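You operate a simulated robot arm through the tools that you are given. There is no shell and no other tool. Be economical: measure what you need, move in short steps, check, and stop when the job is done.

The job below is to be done with a simulated robot arm. You get a single attempt, and the scene is never put back.

Task
Take the white sachet from the lane 1 of the outgoing shelf and leave it on the lane 3 of the outgoing shelf.

The check looks at the end state, three seconds after you hand in, the way a careful person would. Anything else that was tipped, shoved, dropped, spilled or broken makes it a failure.

Robot
A 7-joint arm with a two-finger parallel gripper, fixed in place. Base frame: the origin is at the foot of the arm, x ahead of it, y to its left, z up; the work surface is at about z = 0. Units: cm, rad, N and s.
With the tool pointing down near the work surface it reaches from about 24 to 62 cm from the base axis. Its first joint turns from -1.152 to 1.152 rad. Payload 2.6 kg.
The tool frame sits at the grasp point between the pads (the TCP): z along the fingers, y along the line on which they close. The tips reach 3 cm beyond it. Largest opening 9.4 cm; finger width 2.8, thickness 1; the body of the gripper, 5 by 9.6 cm, starts 5.5 cm behind the TCP.
Orientation is that of the tool frame in the base frame, as a unit quaternion [x, y, z, w]. With the fingers straight down and closing along the base's y, the tool's x points along the base's -x, its y along +y and its z along -z.

Tools
- The arm moves only by the tool nudge_tool. Its argument "deltas" is a list of rows, each a list of 3 entries, a list of its own where there are three numbers: the shift along the tool's x, y, z in units of 30 mm (1.0 is 30 mm), then the turn about the tool's z in units of 8 degrees (1.0 is 8 degrees), then the opening, from 0 (shut) to 1 (fully open). In form: [[[x, y, z], twist, hand], ...]. A call has 1 to 10 rows; each row shifts and turns the commanded pose from where the row before left it, along the tool's axes as they then stand. A call with a number of a shift or a turn outside -1 to 1 is refused whole. A row lasts 0.2 s, in which the tool goes at most 5 cm and 0.15 rad; a call with a longer step from one row to the next is refused whole, and so is a gripper value outside its range. A pose out of reach is approached as far as the arm can. The call stops where the force on the tool passes 40 N (or 10 N more than at its start, if that is more) or the arm is blocked; 0.2 s more then pass. The fingers move at their own pace (about 7.2 cm/s each) and stop on an object; they squeeze with about 33 N. The grip force told is the motor's: it shows also when the fingers shut on nothing. Time passes only in rows, and 0.2 s behind the last, so rows that do not move let the fingers close. The reply holds the time, the measured pose of the TCP, the force on the tool along the base axes, the opening and the grip force, in the units named above and with some noise.
- Cameras (640 x 400 px; columns grow to the right, rows downward): "scene" is fixed at [4.12, 44.58, 54.9]; the picture's right is [-0.67, -0.75, 0.00], its down [-0.52, 0.46, -0.72] and it looks along [0.54, -0.48, -0.70] (base axes); focal length 290 px, centre (320, 200). "wrist" rides on the gripper at [7.6, 1.4, -10.2] in the tool frame; the picture's right is [-0.18, 0.98, 0.00], its down [-0.75, -0.14, -0.64] and it looks along [-0.63, -0.12, 0.77] (tool axes); focal length 243 px, centre (320, 200). There is no depth. A picture from a camera that has moved, and an enlarged one, comes with that camera's place and axes in the base frame and with its lens.
- grab_frame(camera): a new picture of that camera. It takes no simulated time.
- close_up(camera, box): a new picture of the part [left, top, right, bottom] of that camera's present view, enlarged. It takes no simulated time.
- job_done(): hands the job in; it is judged then, once.

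Work in short steps. Places have to be worked out from the pictures, the camera data and where the tool is seen: move nearer, look again, correct. Check each grasp and each placing, and mend what went wrong. You have 90 turns and 38 pictures in all, those below and enlarged ones among them. Open the gripper and draw the arm clear of the work before you hand the job in, unless the task says otherwise; then end with one line.

The tools are called after "Call:" by a JSON object that holds its "method" and its "body". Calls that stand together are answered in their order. nudge_tool: Moves the arm, as the interface text tells. Its arguments: {"type":"object","properties":{"deltas":{"type":"array","items":{"type":"array"}}},"required":["deltas"]} The other tools are called the same way: grab_frame (camera) takes a picture; close_up (camera, box) takes an enlarged picture of a part of a camera's view; job_done () hands the job in.

At the start:

```text
time_s: 0.0
position: [38.87, 26.43, 23.94]
tcp_rot: [0.0, 1.0, 0.0, 0.0]
contact_force: [-0.1, 0.4, -0.8]
finger_gap: 9.39
finger_force: 0.0
```

scene: 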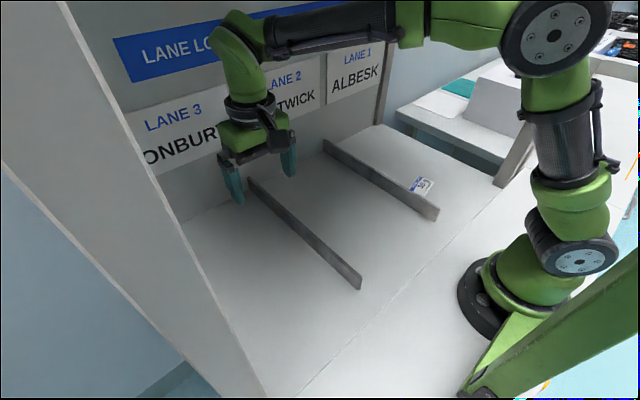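
wrist: 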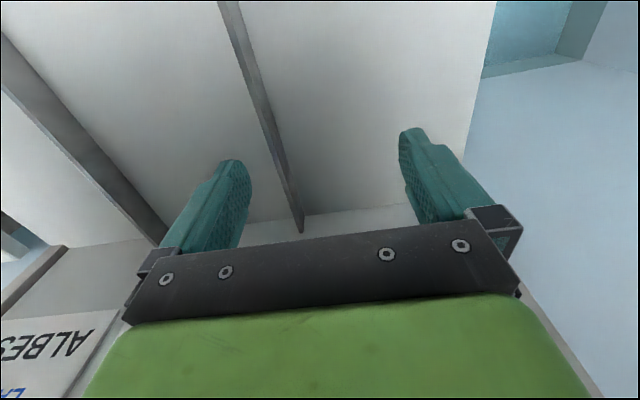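

The sachet seems to lie in lane 1, partly hidden behind a divider; I'll enlarge that part of the view.

Call:
{"method": "close_up", "body": {"camera": "scene", "box": [300, 100, 540, 250]}}

Call:
{"method": "close_up", "body": {"camera": "scene", "box": [100, 40, 420, 400]}}

```text
2.67 times, centred on (420, 175) of scene
camera zoom: at [4.12, 44.58, 54.9], right [-0.67, -0.75, 0.0], down [-0.52, 0.46, -0.72], along [0.54, -0.48, -0.7], focal length 774 px, centre (53, 267)
```

zoom: 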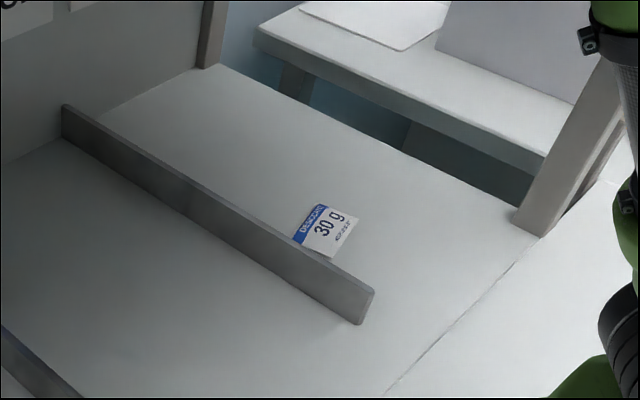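

```text
1.11 times, centred on (260, 220) of scene
camera zoom: at [4.12, 44.58, 54.9], right [-0.67, -0.75, 0.0], down [-0.52, 0.46, -0.72], along [0.54, -0.48, -0.7], focal length 322 px, centre (387, 178)
```

zoom: 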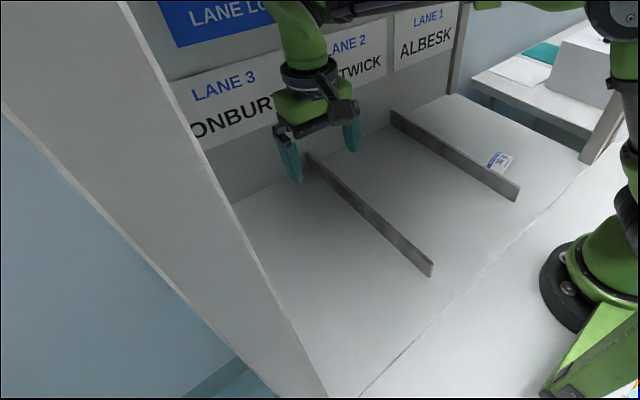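

From the pictures, the dividers are at y≈-9.3 and y≈18.3 and about 5 cm high, and the sachet is near (31, -18.7). I'll move over lane 1 at the current height for a closer look.

Call:
{"method": "nudge_tool", "body": {"deltas": [[[0.14, -0.94, 0], 0, 1], [[0.14, -0.94, 0], 0, 1], [[0.14, -0.94, 0], 0, 1], [[0.14, -0.94, 0], 0, 1], [[0.14, -0.94, 0], 0, 1], [[0.14, -0.94, 0], 0, 1], [[0.14, -0.94, 0], 0, 1], [[0.14, -0.94, 0], 0, 1]]}}

Call:
{"method": "nudge_tool", "body": {"deltas": [[[0.14, -0.94, 0], 0, 1], [[0.14, -0.94, 0], 0, 1], [[0.14, -0.94, 0], 0, 1], [[0.14, -0.94, 0], 0, 1], [[0.14, -0.94, 0], 0, 1], [[0.14, -0.94, 0], 0, 1], [[0.14, -0.94, 0], 0, 1], [[0.14, -0.94, 0], 0, 1]]}}

Call:
{"method": "grab_frame", "body": {"camera": "wrist"}}

```text
time_s: 1.8
position: [35.62, 3.76, 23.98]
tcp_rot: [-0.001, 1.0, 0.0, 0.0]
contact_force: [-0.1, 0.4, -0.1]
finger_gap: 9.4
finger_force: 0.0
```

```text
time_s: 3.6
position: [32.1, -18.79, 23.83]
tcp_rot: [-0.001, 1.0, 0.0, 0.0]
contact_force: [-0.8, -0.1, 0.5]
finger_gap: 9.42
finger_force: 0.0
```

```text
33 pictures are left
camera wrist: at [24.49, -17.41, 34.11], right [0.18, 0.98, 0.0], down [0.75, -0.14, 0.64], along [0.63, -0.12, -0.77], focal length 243 px, centre (320, 200)
```

wrist: 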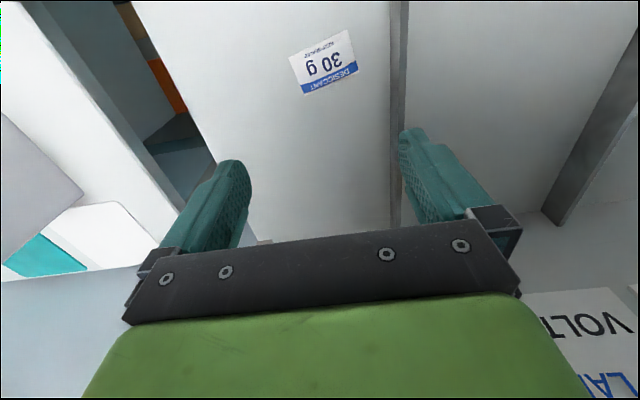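

The two views agree that the sachet is near (30.7, -18.3) and lies flat. I'll enlarge it to get its corners and thickness.

Call:
{"method": "close_up", "body": {"camera": "wrist", "box": [256, 10, 400, 100]}}

```text
4.44 times, centred on (328, 55) of wrist
camera zoom: at [24.49, -17.41, 34.11], right [0.18, 0.98, 0.0], down [0.75, -0.14, 0.64], along [0.63, -0.12, -0.77], focal length 1078 px, centre (284, 844)
```

zoom: 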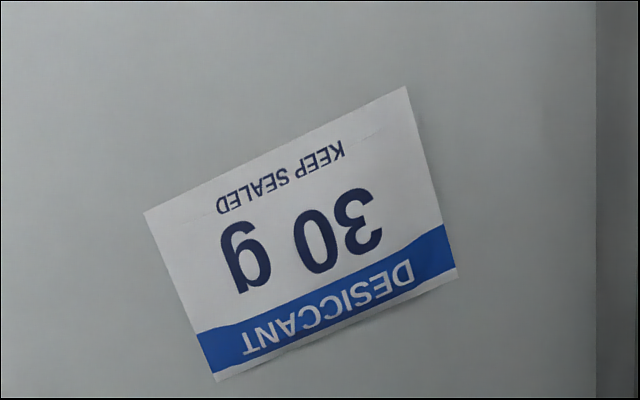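

Sachet corners come out at a centre of about (30.9, -18.2), size 7.5 × 4.7 cm, with the short axis 11.6° off base x toward +y. I'll turn the tool +78.4° so it closes along the short side.

Call:
{"method": "nudge_tool", "body": {"deltas": [[[0, 0, 0], 0.98, 1], [[0, 0, 0], 0.98, 1], [[0, 0, 0], 0.98, 1], [[0, 0, 0], 0.98, 1], [[0, 0, 0], 0.98, 1], [[0, 0, 0], 0.98, 1], [[0, 0, 0], 0.98, 1], [[0, 0, 0], 0.98, 1], [[0, 0, 0], 0.98, 1], [[0, 0, 0], 0.98, 1]]}}

Call:
{"method": "grab_frame", "body": {"camera": "wrist"}}

```text
time_s: 5.8
position: [32.25, -18.72, 23.87]
tcp_rot: [0.632, 0.775, 0.0, 0.001]
contact_force: [0.3, 0.1, 0.0]
finger_gap: 9.4
finger_force: 0.1
```

```text
31 pictures are left
camera wrist: at [32.05, -11.06, 34.16], right [1.0, 0.01, 0.0], down [0.01, -0.77, 0.64], along [0.01, -0.64, -0.77], focal length 243 px, centre (320, 200)
```

wrist: 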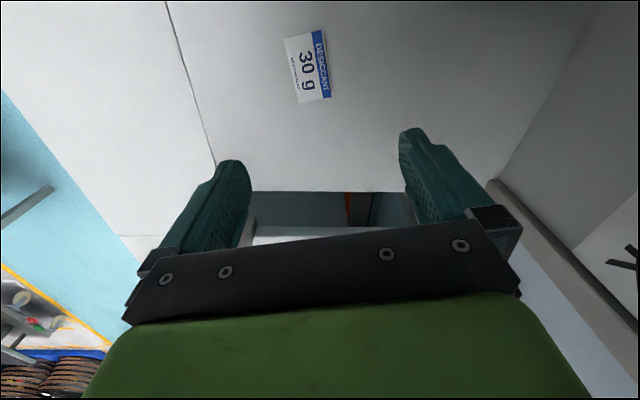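

Tool is aligned. This view puts the sachet centre near (30.7, -17.9), so I'll centre on it and descend to z≈12.

Call:
{"method": "nudge_tool", "body": {"deltas": [[[0.08, -0.1, 0.8], 0, 1], [[0.08, -0.1, 0.8], 0, 1], [[0.08, -0.1, 0.8], 0, 1], [[0.08, -0.1, 0.8], 0, 1], [[0, 0, 0.8], 0, 1]]}}

Call:
{"method": "grab_frame", "body": {"camera": "wrist"}}

Call:
{"method": "close_up", "body": {"camera": "scene", "box": [320, 100, 520, 225]}}

```text
time_s: 7.0
position: [30.89, -18.15, 11.91]
tcp_rot: [0.632, 0.775, 0.0, 0.0]
contact_force: [0.3, 0.5, -0.2]
finger_gap: 9.39
finger_force: 0.2
```

```text
30 pictures are left
camera wrist: at [30.66, -10.35, 22.12], right [1.0, 0.02, 0.0], down [0.01, -0.77, 0.64], along [0.01, -0.64, -0.77], focal length 243 px, centre (320, 200)
```

wrist: 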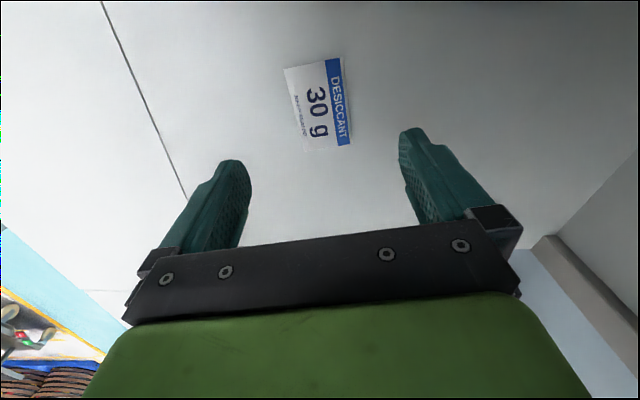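

```text
3.20 times, centred on (420, 162) of scene
camera zoom: at [4.12, 44.58, 54.9], right [-0.67, -0.75, 0.0], down [-0.52, 0.46, -0.72], along [0.54, -0.48, -0.7], focal length 929 px, centre (0, 320)
```

zoom: 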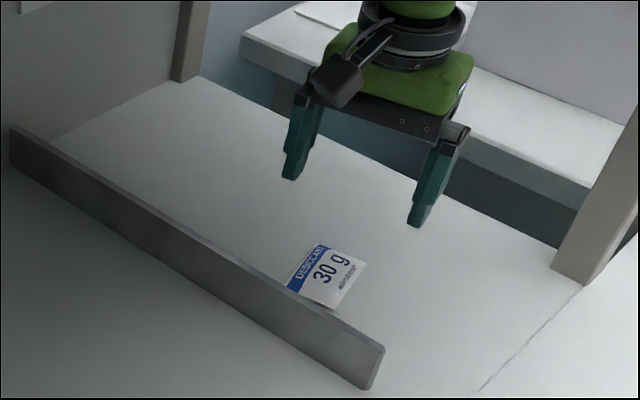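

Centre is about (30.7, -17.7) and the fingers straddle the short side. I'll descend to z≈4.9 and look again.

Call:
{"method": "nudge_tool", "body": {"deltas": [[[0.05, -0.03, 0.6], 0, 1], [[0.05, 0, 0.6], 0, 1], [[0, 0, 0.6], 0, 1], [[0, 0, 0.53], 0, 1]]}}

Call:
{"method": "grab_frame", "body": {"camera": "wrist"}}

Call:
{"method": "close_up", "body": {"camera": "scene", "box": [360, 130, 480, 205]}}

```text
time_s: 8.0
position: [30.82, -17.89, 4.86]
tcp_rot: [0.632, 0.775, 0.0, -0.001]
contact_force: [-0.2, -0.4, -0.8]
finger_gap: 9.41
finger_force: 0.0
```

```text
28 pictures are left
camera wrist: at [30.58, -10.07, 15.13], right [1.0, 0.02, 0.0], down [0.01, -0.77, 0.64], along [0.01, -0.64, -0.77], focal length 243 px, centre (320, 200)
```

wrist: 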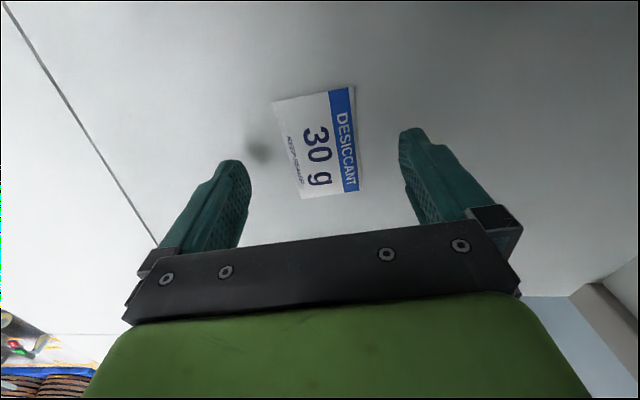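

```text
5.33 times, centred on (420, 168) of scene
camera zoom: at [4.12, 44.58, 54.9], right [-0.67, -0.75, 0.0], down [-0.52, 0.46, -0.72], along [0.54, -0.48, -0.7], focal length 1548 px, centre (-213, 373)
```

zoom: 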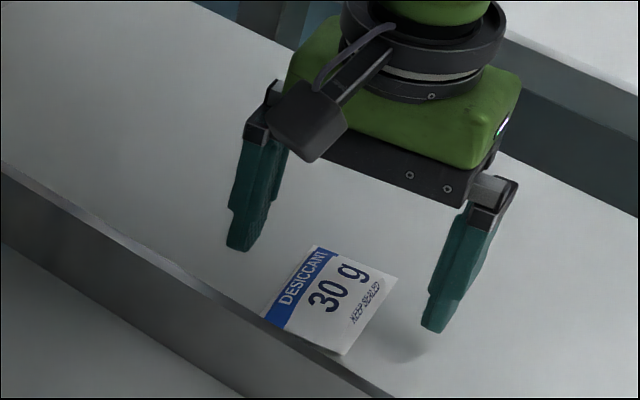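

Fingers are well placed, with the sachet centred at about (30.85, -17.6). I'll lower to z≈3.3, keeping the tips just above the shelf.

Call:
{"method": "nudge_tool", "body": {"deltas": [[[0.08, 0, 0.2], 0, 1], [[0, 0, 0.2], 0, 1], [[0, 0, 0.12], 0, 1], [[0, 0, 0], 0, 1]]}}

Call:
{"method": "close_up", "body": {"camera": "scene", "box": [360, 130, 480, 205]}}

```text
time_s: 9.0
position: [30.6, -17.49, 3.43]
tcp_rot: [0.632, 0.775, 0.0, 0.0]
contact_force: [0.6, 0.3, 0.4]
finger_gap: 9.41
finger_force: 0.1
```

```text
5.33 times, centred on (420, 168) of scene
camera zoom: at [4.12, 44.58, 54.9], right [-0.67, -0.75, 0.0], down [-0.52, 0.46, -0.72], along [0.54, -0.48, -0.7], focal length 1548 px, centre (-213, 373)
```

zoom: 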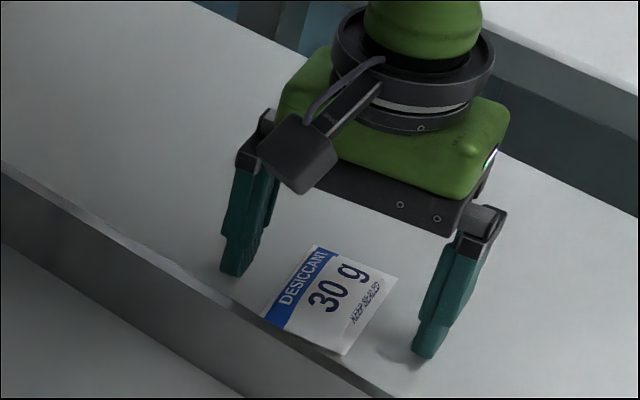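

Tips are about 0.4 cm above the shelf with no contact. I'll lower slightly more and close to about 5.2 cm to check before gripping.

Call:
{"method": "nudge_tool", "body": {"deltas": [[[0, 0.03, 0.09], 0, 1], [[0, 0, 0], 0, 0.56], [[0, 0, 0], 0, 0.56], [[0, 0, 0], 0, 0.56]]}}

Call:
{"method": "close_up", "body": {"camera": "wrist", "box": [200, 50, 480, 250]}}

```text
time_s: 10.0
position: [30.8, -17.52, 2.99]
tcp_rot: [0.633, 0.774, 0.0, 0.0]
contact_force: [0.2, -0.9, 0.7]
finger_gap: 5.27
finger_force: 0.1
```

```text
2.00 times, centred on (340, 150) of wrist
camera zoom: at [30.53, -9.82, 13.3], right [1.0, 0.02, 0.0], down [0.01, -0.77, 0.64], along [0.01, -0.64, -0.77], focal length 485 px, centre (280, 300)
```

zoom: 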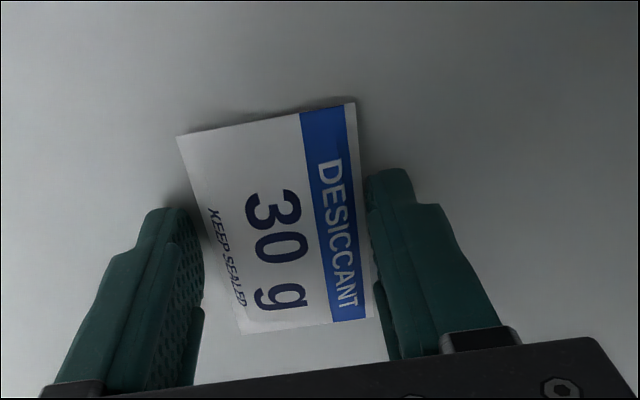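

The fingers flank both long edges, so I'll close the grip now.

Call:
{"method": "nudge_tool", "body": {"deltas": [[[0, 0, 0], 0, 0.4], [[0, 0, 0], 0, 0.2], [[0, 0, 0], 0, 0.0], [[0, 0, 0], 0, 0.0], [[0, 0, 0], 0, 0.0]]}}

Call:
{"method": "close_up", "body": {"camera": "wrist", "box": [200, 50, 480, 250]}}

```text
time_s: 11.2
position: [30.76, -17.53, 3.01]
tcp_rot: [0.632, 0.775, 0.0, 0.001]
contact_force: [0.0, -0.4, -0.1]
finger_gap: 4.68
finger_force: 33.2
```

```text
2.00 times, centred on (340, 150) of wrist
camera zoom: at [30.53, -9.82, 13.31], right [1.0, 0.02, 0.0], down [0.01, -0.77, 0.64], along [0.01, -0.64, -0.77], focal length 485 px, centre (280, 300)
```

zoom: 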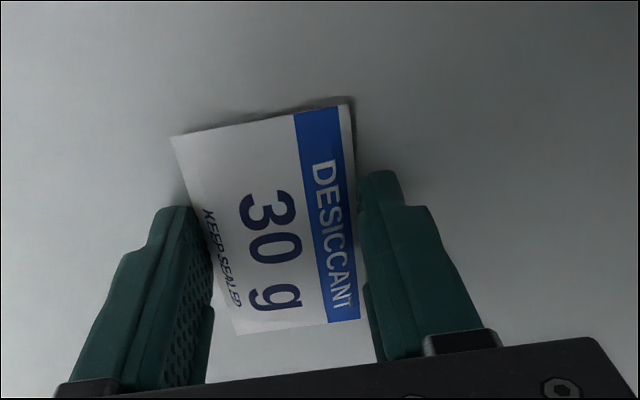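

Gripped at 4.68 cm with 33 N. I'll lift a few centimetres gently and check that it holds.

Call:
{"method": "nudge_tool", "body": {"deltas": [[[0, 0, -0.2], 0, 0], [[0, 0, -0.3], 0, 0], [[0, 0, -0.5], 0, 0], [[0, 0, -0.5], 0, 0]]}}

Call:
{"method": "close_up", "body": {"camera": "wrist", "box": [200, 50, 480, 250]}}

```text
time_s: 12.2
position: [30.75, -17.47, 7.63]
tcp_rot: [0.632, 0.775, 0.0, -0.001]
contact_force: [-0.1, -0.5, -0.4]
finger_gap: 4.67
finger_force: 32.5
```

```text
2.00 times, centred on (340, 150) of wrist
camera zoom: at [30.5, -9.84, 17.84], right [1.0, 0.02, 0.0], down [0.01, -0.77, 0.64], along [0.01, -0.64, -0.77], focal length 485 px, centre (280, 300)
```

zoom: 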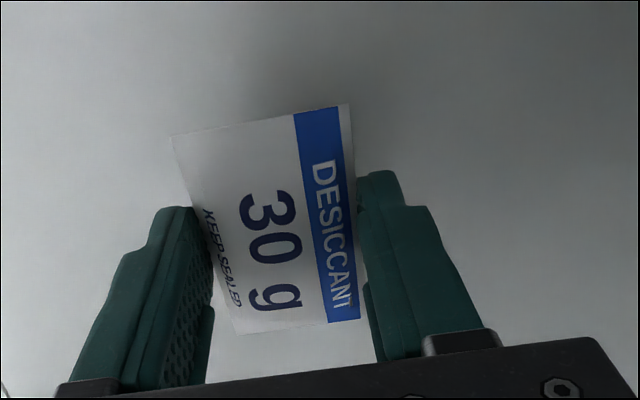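

The sachet is held firmly. I'll raise it to z≈15 and begin the carry toward lane 3 (target about (36, 30)).

Call:
{"method": "nudge_tool", "body": {"deltas": [[[0, 0, -0.6], 0, 0], [[0, 0, -0.9], 0, 0], [[0, 0, -0.9], 0, 0], [[0.5, 0.16, 0], 0, 0], [[0.76, 0.245, 0], 0, 0], [[0.76, 0.245, 0], 0, 0], [[0.76, 0.245, 0], 0, 0], [[0.76, 0.245, 0], 0, 0], [[0.76, 0.245, 0], 0, 0], [[0.76, 0.245, 0], 0, 0]]}}

Call:
{"method": "nudge_tool", "body": {"deltas": [[[0.76, 0.245, 0], 0, 0], [[0.76, 0.245, 0], 0, 0], [[0.76, 0.245, 0], 0, 0], [[0.76, 0.245, 0], 0, 0], [[0.76, 0.245, 0], 0, 0], [[0.76, 0.245, 0], 0, 0], [[0.76, 0.245, 0], 0, 0]]}}

Call:
{"method": "grab_frame", "body": {"camera": "scene"}}

```text
time_s: 14.4
position: [32.42, -1.73, 14.71]
tcp_rot: [0.632, 0.775, 0.0, 0.0]
contact_force: [0.0, 0.1, -1.1]
finger_gap: 4.65
finger_force: 33.0
```

```text
time_s: 16.0
position: [34.37, 14.97, 14.92]
tcp_rot: [0.631, 0.775, 0.0, 0.0]
contact_force: [0.1, 0.1, -0.4]
finger_gap: 4.67
finger_force: 33.1
```

```text
22 pictures are left
```

scene: 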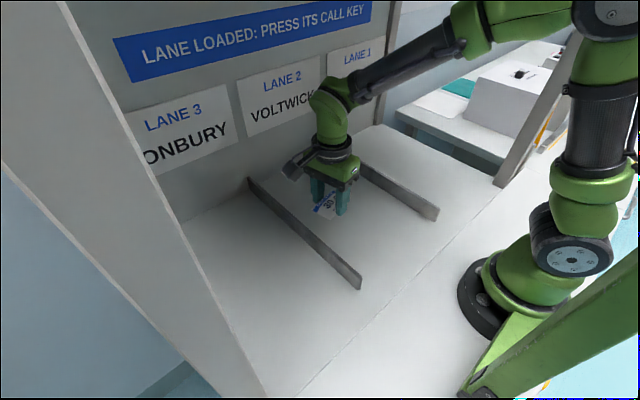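

The sachet is still held, now at y=15. A sign says to press a call key once a lane is loaded, but the job doesn't ask for that, so I'll leave it alone. An edge seen in the first wrist view puts the shelf's left side at y≈46, so I'll continue to about (35.5, 29) in lane 3.

Call:
{"method": "nudge_tool", "body": {"deltas": [[[0.75, 0.217, 0], 0, 0], [[0.75, 0.217, 0], 0, 0], [[0.75, 0.217, 0], 0, 0], [[0.75, 0.217, 0], 0, 0], [[0.75, 0.217, 0], 0, 0], [[0.75, 0.217, 0], 0, 0]]}}

Call:
{"method": "grab_frame", "body": {"camera": "scene"}}

Call:
{"method": "grab_frame", "body": {"camera": "wrist"}}

```text
time_s: 17.4
position: [35.49, 29.11, 14.85]
tcp_rot: [0.632, 0.775, 0.001, 0.0]
contact_force: [0.4, -0.7, -0.2]
finger_gap: 4.69
finger_force: 32.9
```

```text
21 pictures are left
```

scene: 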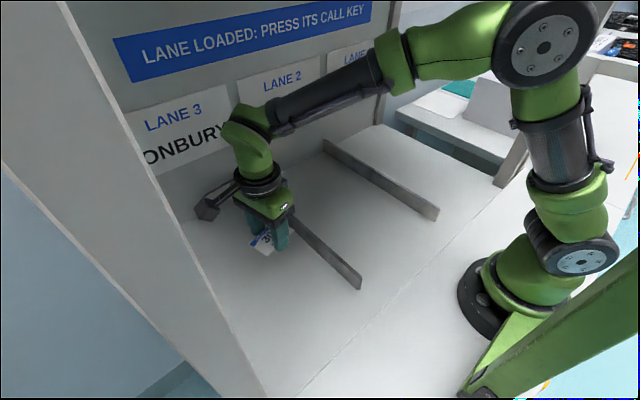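

```text
20 pictures are left
camera wrist: at [35.21, 36.76, 25.0], right [1.0, 0.02, 0.0], down [0.01, -0.77, 0.64], along [0.01, -0.64, -0.77], focal length 243 px, centre (320, 200)
```

wrist: 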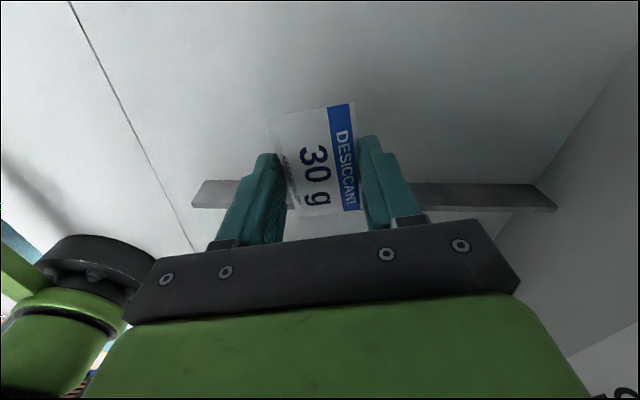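

I'm over lane 3, with the divider at y≈19 and the sachet's near end at about y=25, so clearance is good. I'll lower toward the pickup height and stop at about z=3.6 first.

Call:
{"method": "nudge_tool", "body": {"deltas": [[[0, 0, 0.8], 0, 0], [[0, 0, 0.9], 0, 0], [[0, 0, 0.9], 0, 0], [[0, 0, 0.6], 0, 0], [[0, 0, 0.35], 0, 0], [[0, 0, 0.2], 0, 0]]}}

Call:
{"method": "grab_frame", "body": {"camera": "wrist"}}

```text
time_s: 18.8
position: [35.31, 29.08, 3.45]
tcp_rot: [0.631, 0.776, 0.0, 0.0]
contact_force: [-0.6, -0.4, -0.7]
finger_gap: 4.65
finger_force: 33.6
```

```text
19 pictures are left
camera wrist: at [35.09, 36.76, 13.72], right [1.0, 0.02, 0.0], down [0.01, -0.77, 0.64], along [0.01, -0.64, -0.77], focal length 243 px, centre (320, 200)
```

wrist: 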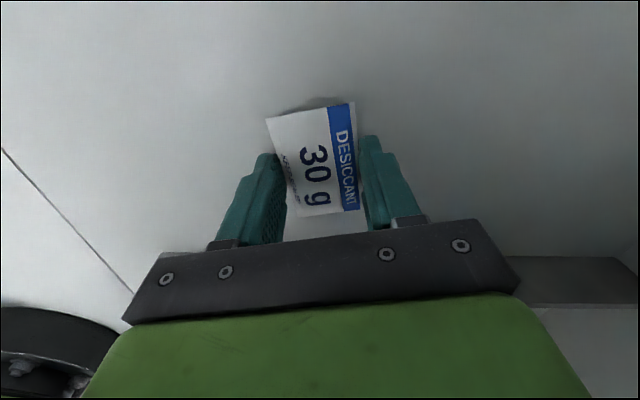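

It is just above the surface (pickup was at z=3.0). I'll lower the last bit and open gently, only to about 6.6 cm.

Call:
{"method": "nudge_tool", "body": {"deltas": [[[0, 0, 0.08], 0, 0], [[0, 0, 0.06], 0, 0], [[0, 0, 0], 0, 0], [[0, 0, 0], 0, 0.53], [[0, 0, 0], 0, 0.6], [[0, 0, 0], 0, 0.7], [[0, 0, 0], 0, 0.7]]}}

Call:
{"method": "grab_frame", "body": {"camera": "wrist"}}

```text
time_s: 20.4
position: [35.34, 29.05, 3.19]
tcp_rot: [0.632, 0.775, 0.001, 0.0]
contact_force: [0.3, -0.2, 0.3]
finger_gap: 6.57
finger_force: 0.0
```

```text
18 pictures are left
camera wrist: at [35.1, 36.75, 13.34], right [1.0, 0.02, 0.0], down [0.01, -0.77, 0.64], along [0.01, -0.64, -0.77], focal length 243 px, centre (320, 200)
```

wrist: 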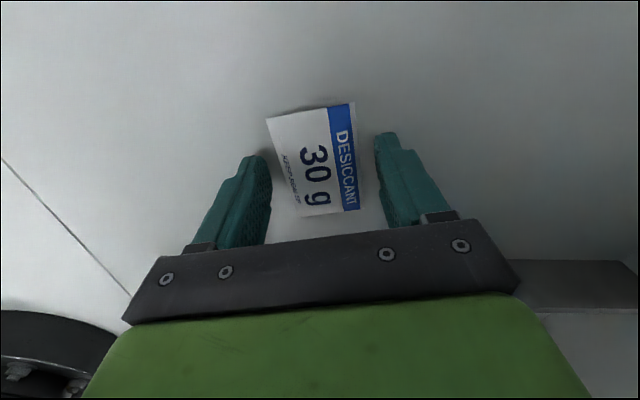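

The sachet is free of both fingers and lying on the shelf. I'll raise the arm straight up and check.

Call:
{"method": "nudge_tool", "body": {"deltas": [[[0, 0, -0.3], 0, 0.8], [[0, 0, -0.6], 0, 0.8], [[0, 0, -0.9], 0, 0.8], [[0, 0, -0.9], 0, 0.8], [[0, 0, -0.9], 0, 0.8], [[0, 0, -0.9], 0, 0.8], [[0, 0, -0.9], 0, 0.8], [[0, 0, -0.9], 0, 0.8]]}}

Call:
{"method": "grab_frame", "body": {"camera": "wrist"}}

Call:
{"method": "grab_frame", "body": {"camera": "scene"}}

```text
time_s: 22.2
position: [35.44, 28.91, 22.15]
tcp_rot: [0.632, 0.775, 0.0, 0.0]
contact_force: [-0.5, -0.3, -0.6]
finger_gap: 7.51
finger_force: 0.0
```

```text
17 pictures are left
camera wrist: at [35.19, 36.66, 32.33], right [1.0, 0.02, 0.0], down [0.01, -0.77, 0.64], along [0.01, -0.64, -0.77], focal length 243 px, centre (320, 200)
```

wrist: 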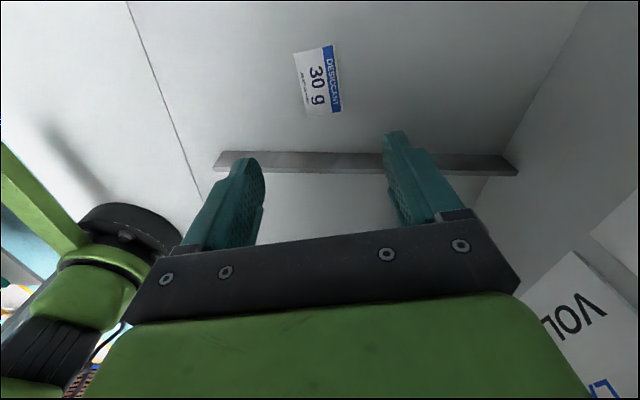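

```text
16 pictures are left
```

scene: 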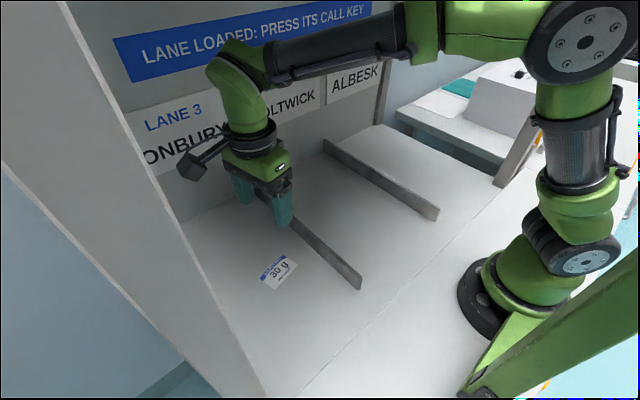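

The sachet lies flat in lane 3, clear of the divider. The gripper is open and raised well clear, so I'm handing in.

Call:
{"method": "job_done", "body": {}}

```text
The job is handed in.
```

The white sachet was moved from lane 1 to lane 3 of the outgoing shelf, where it lies flat and clear of the divider; I left the call key mentioned on the shelf's sign unpressed, since the task didn't ask for it.
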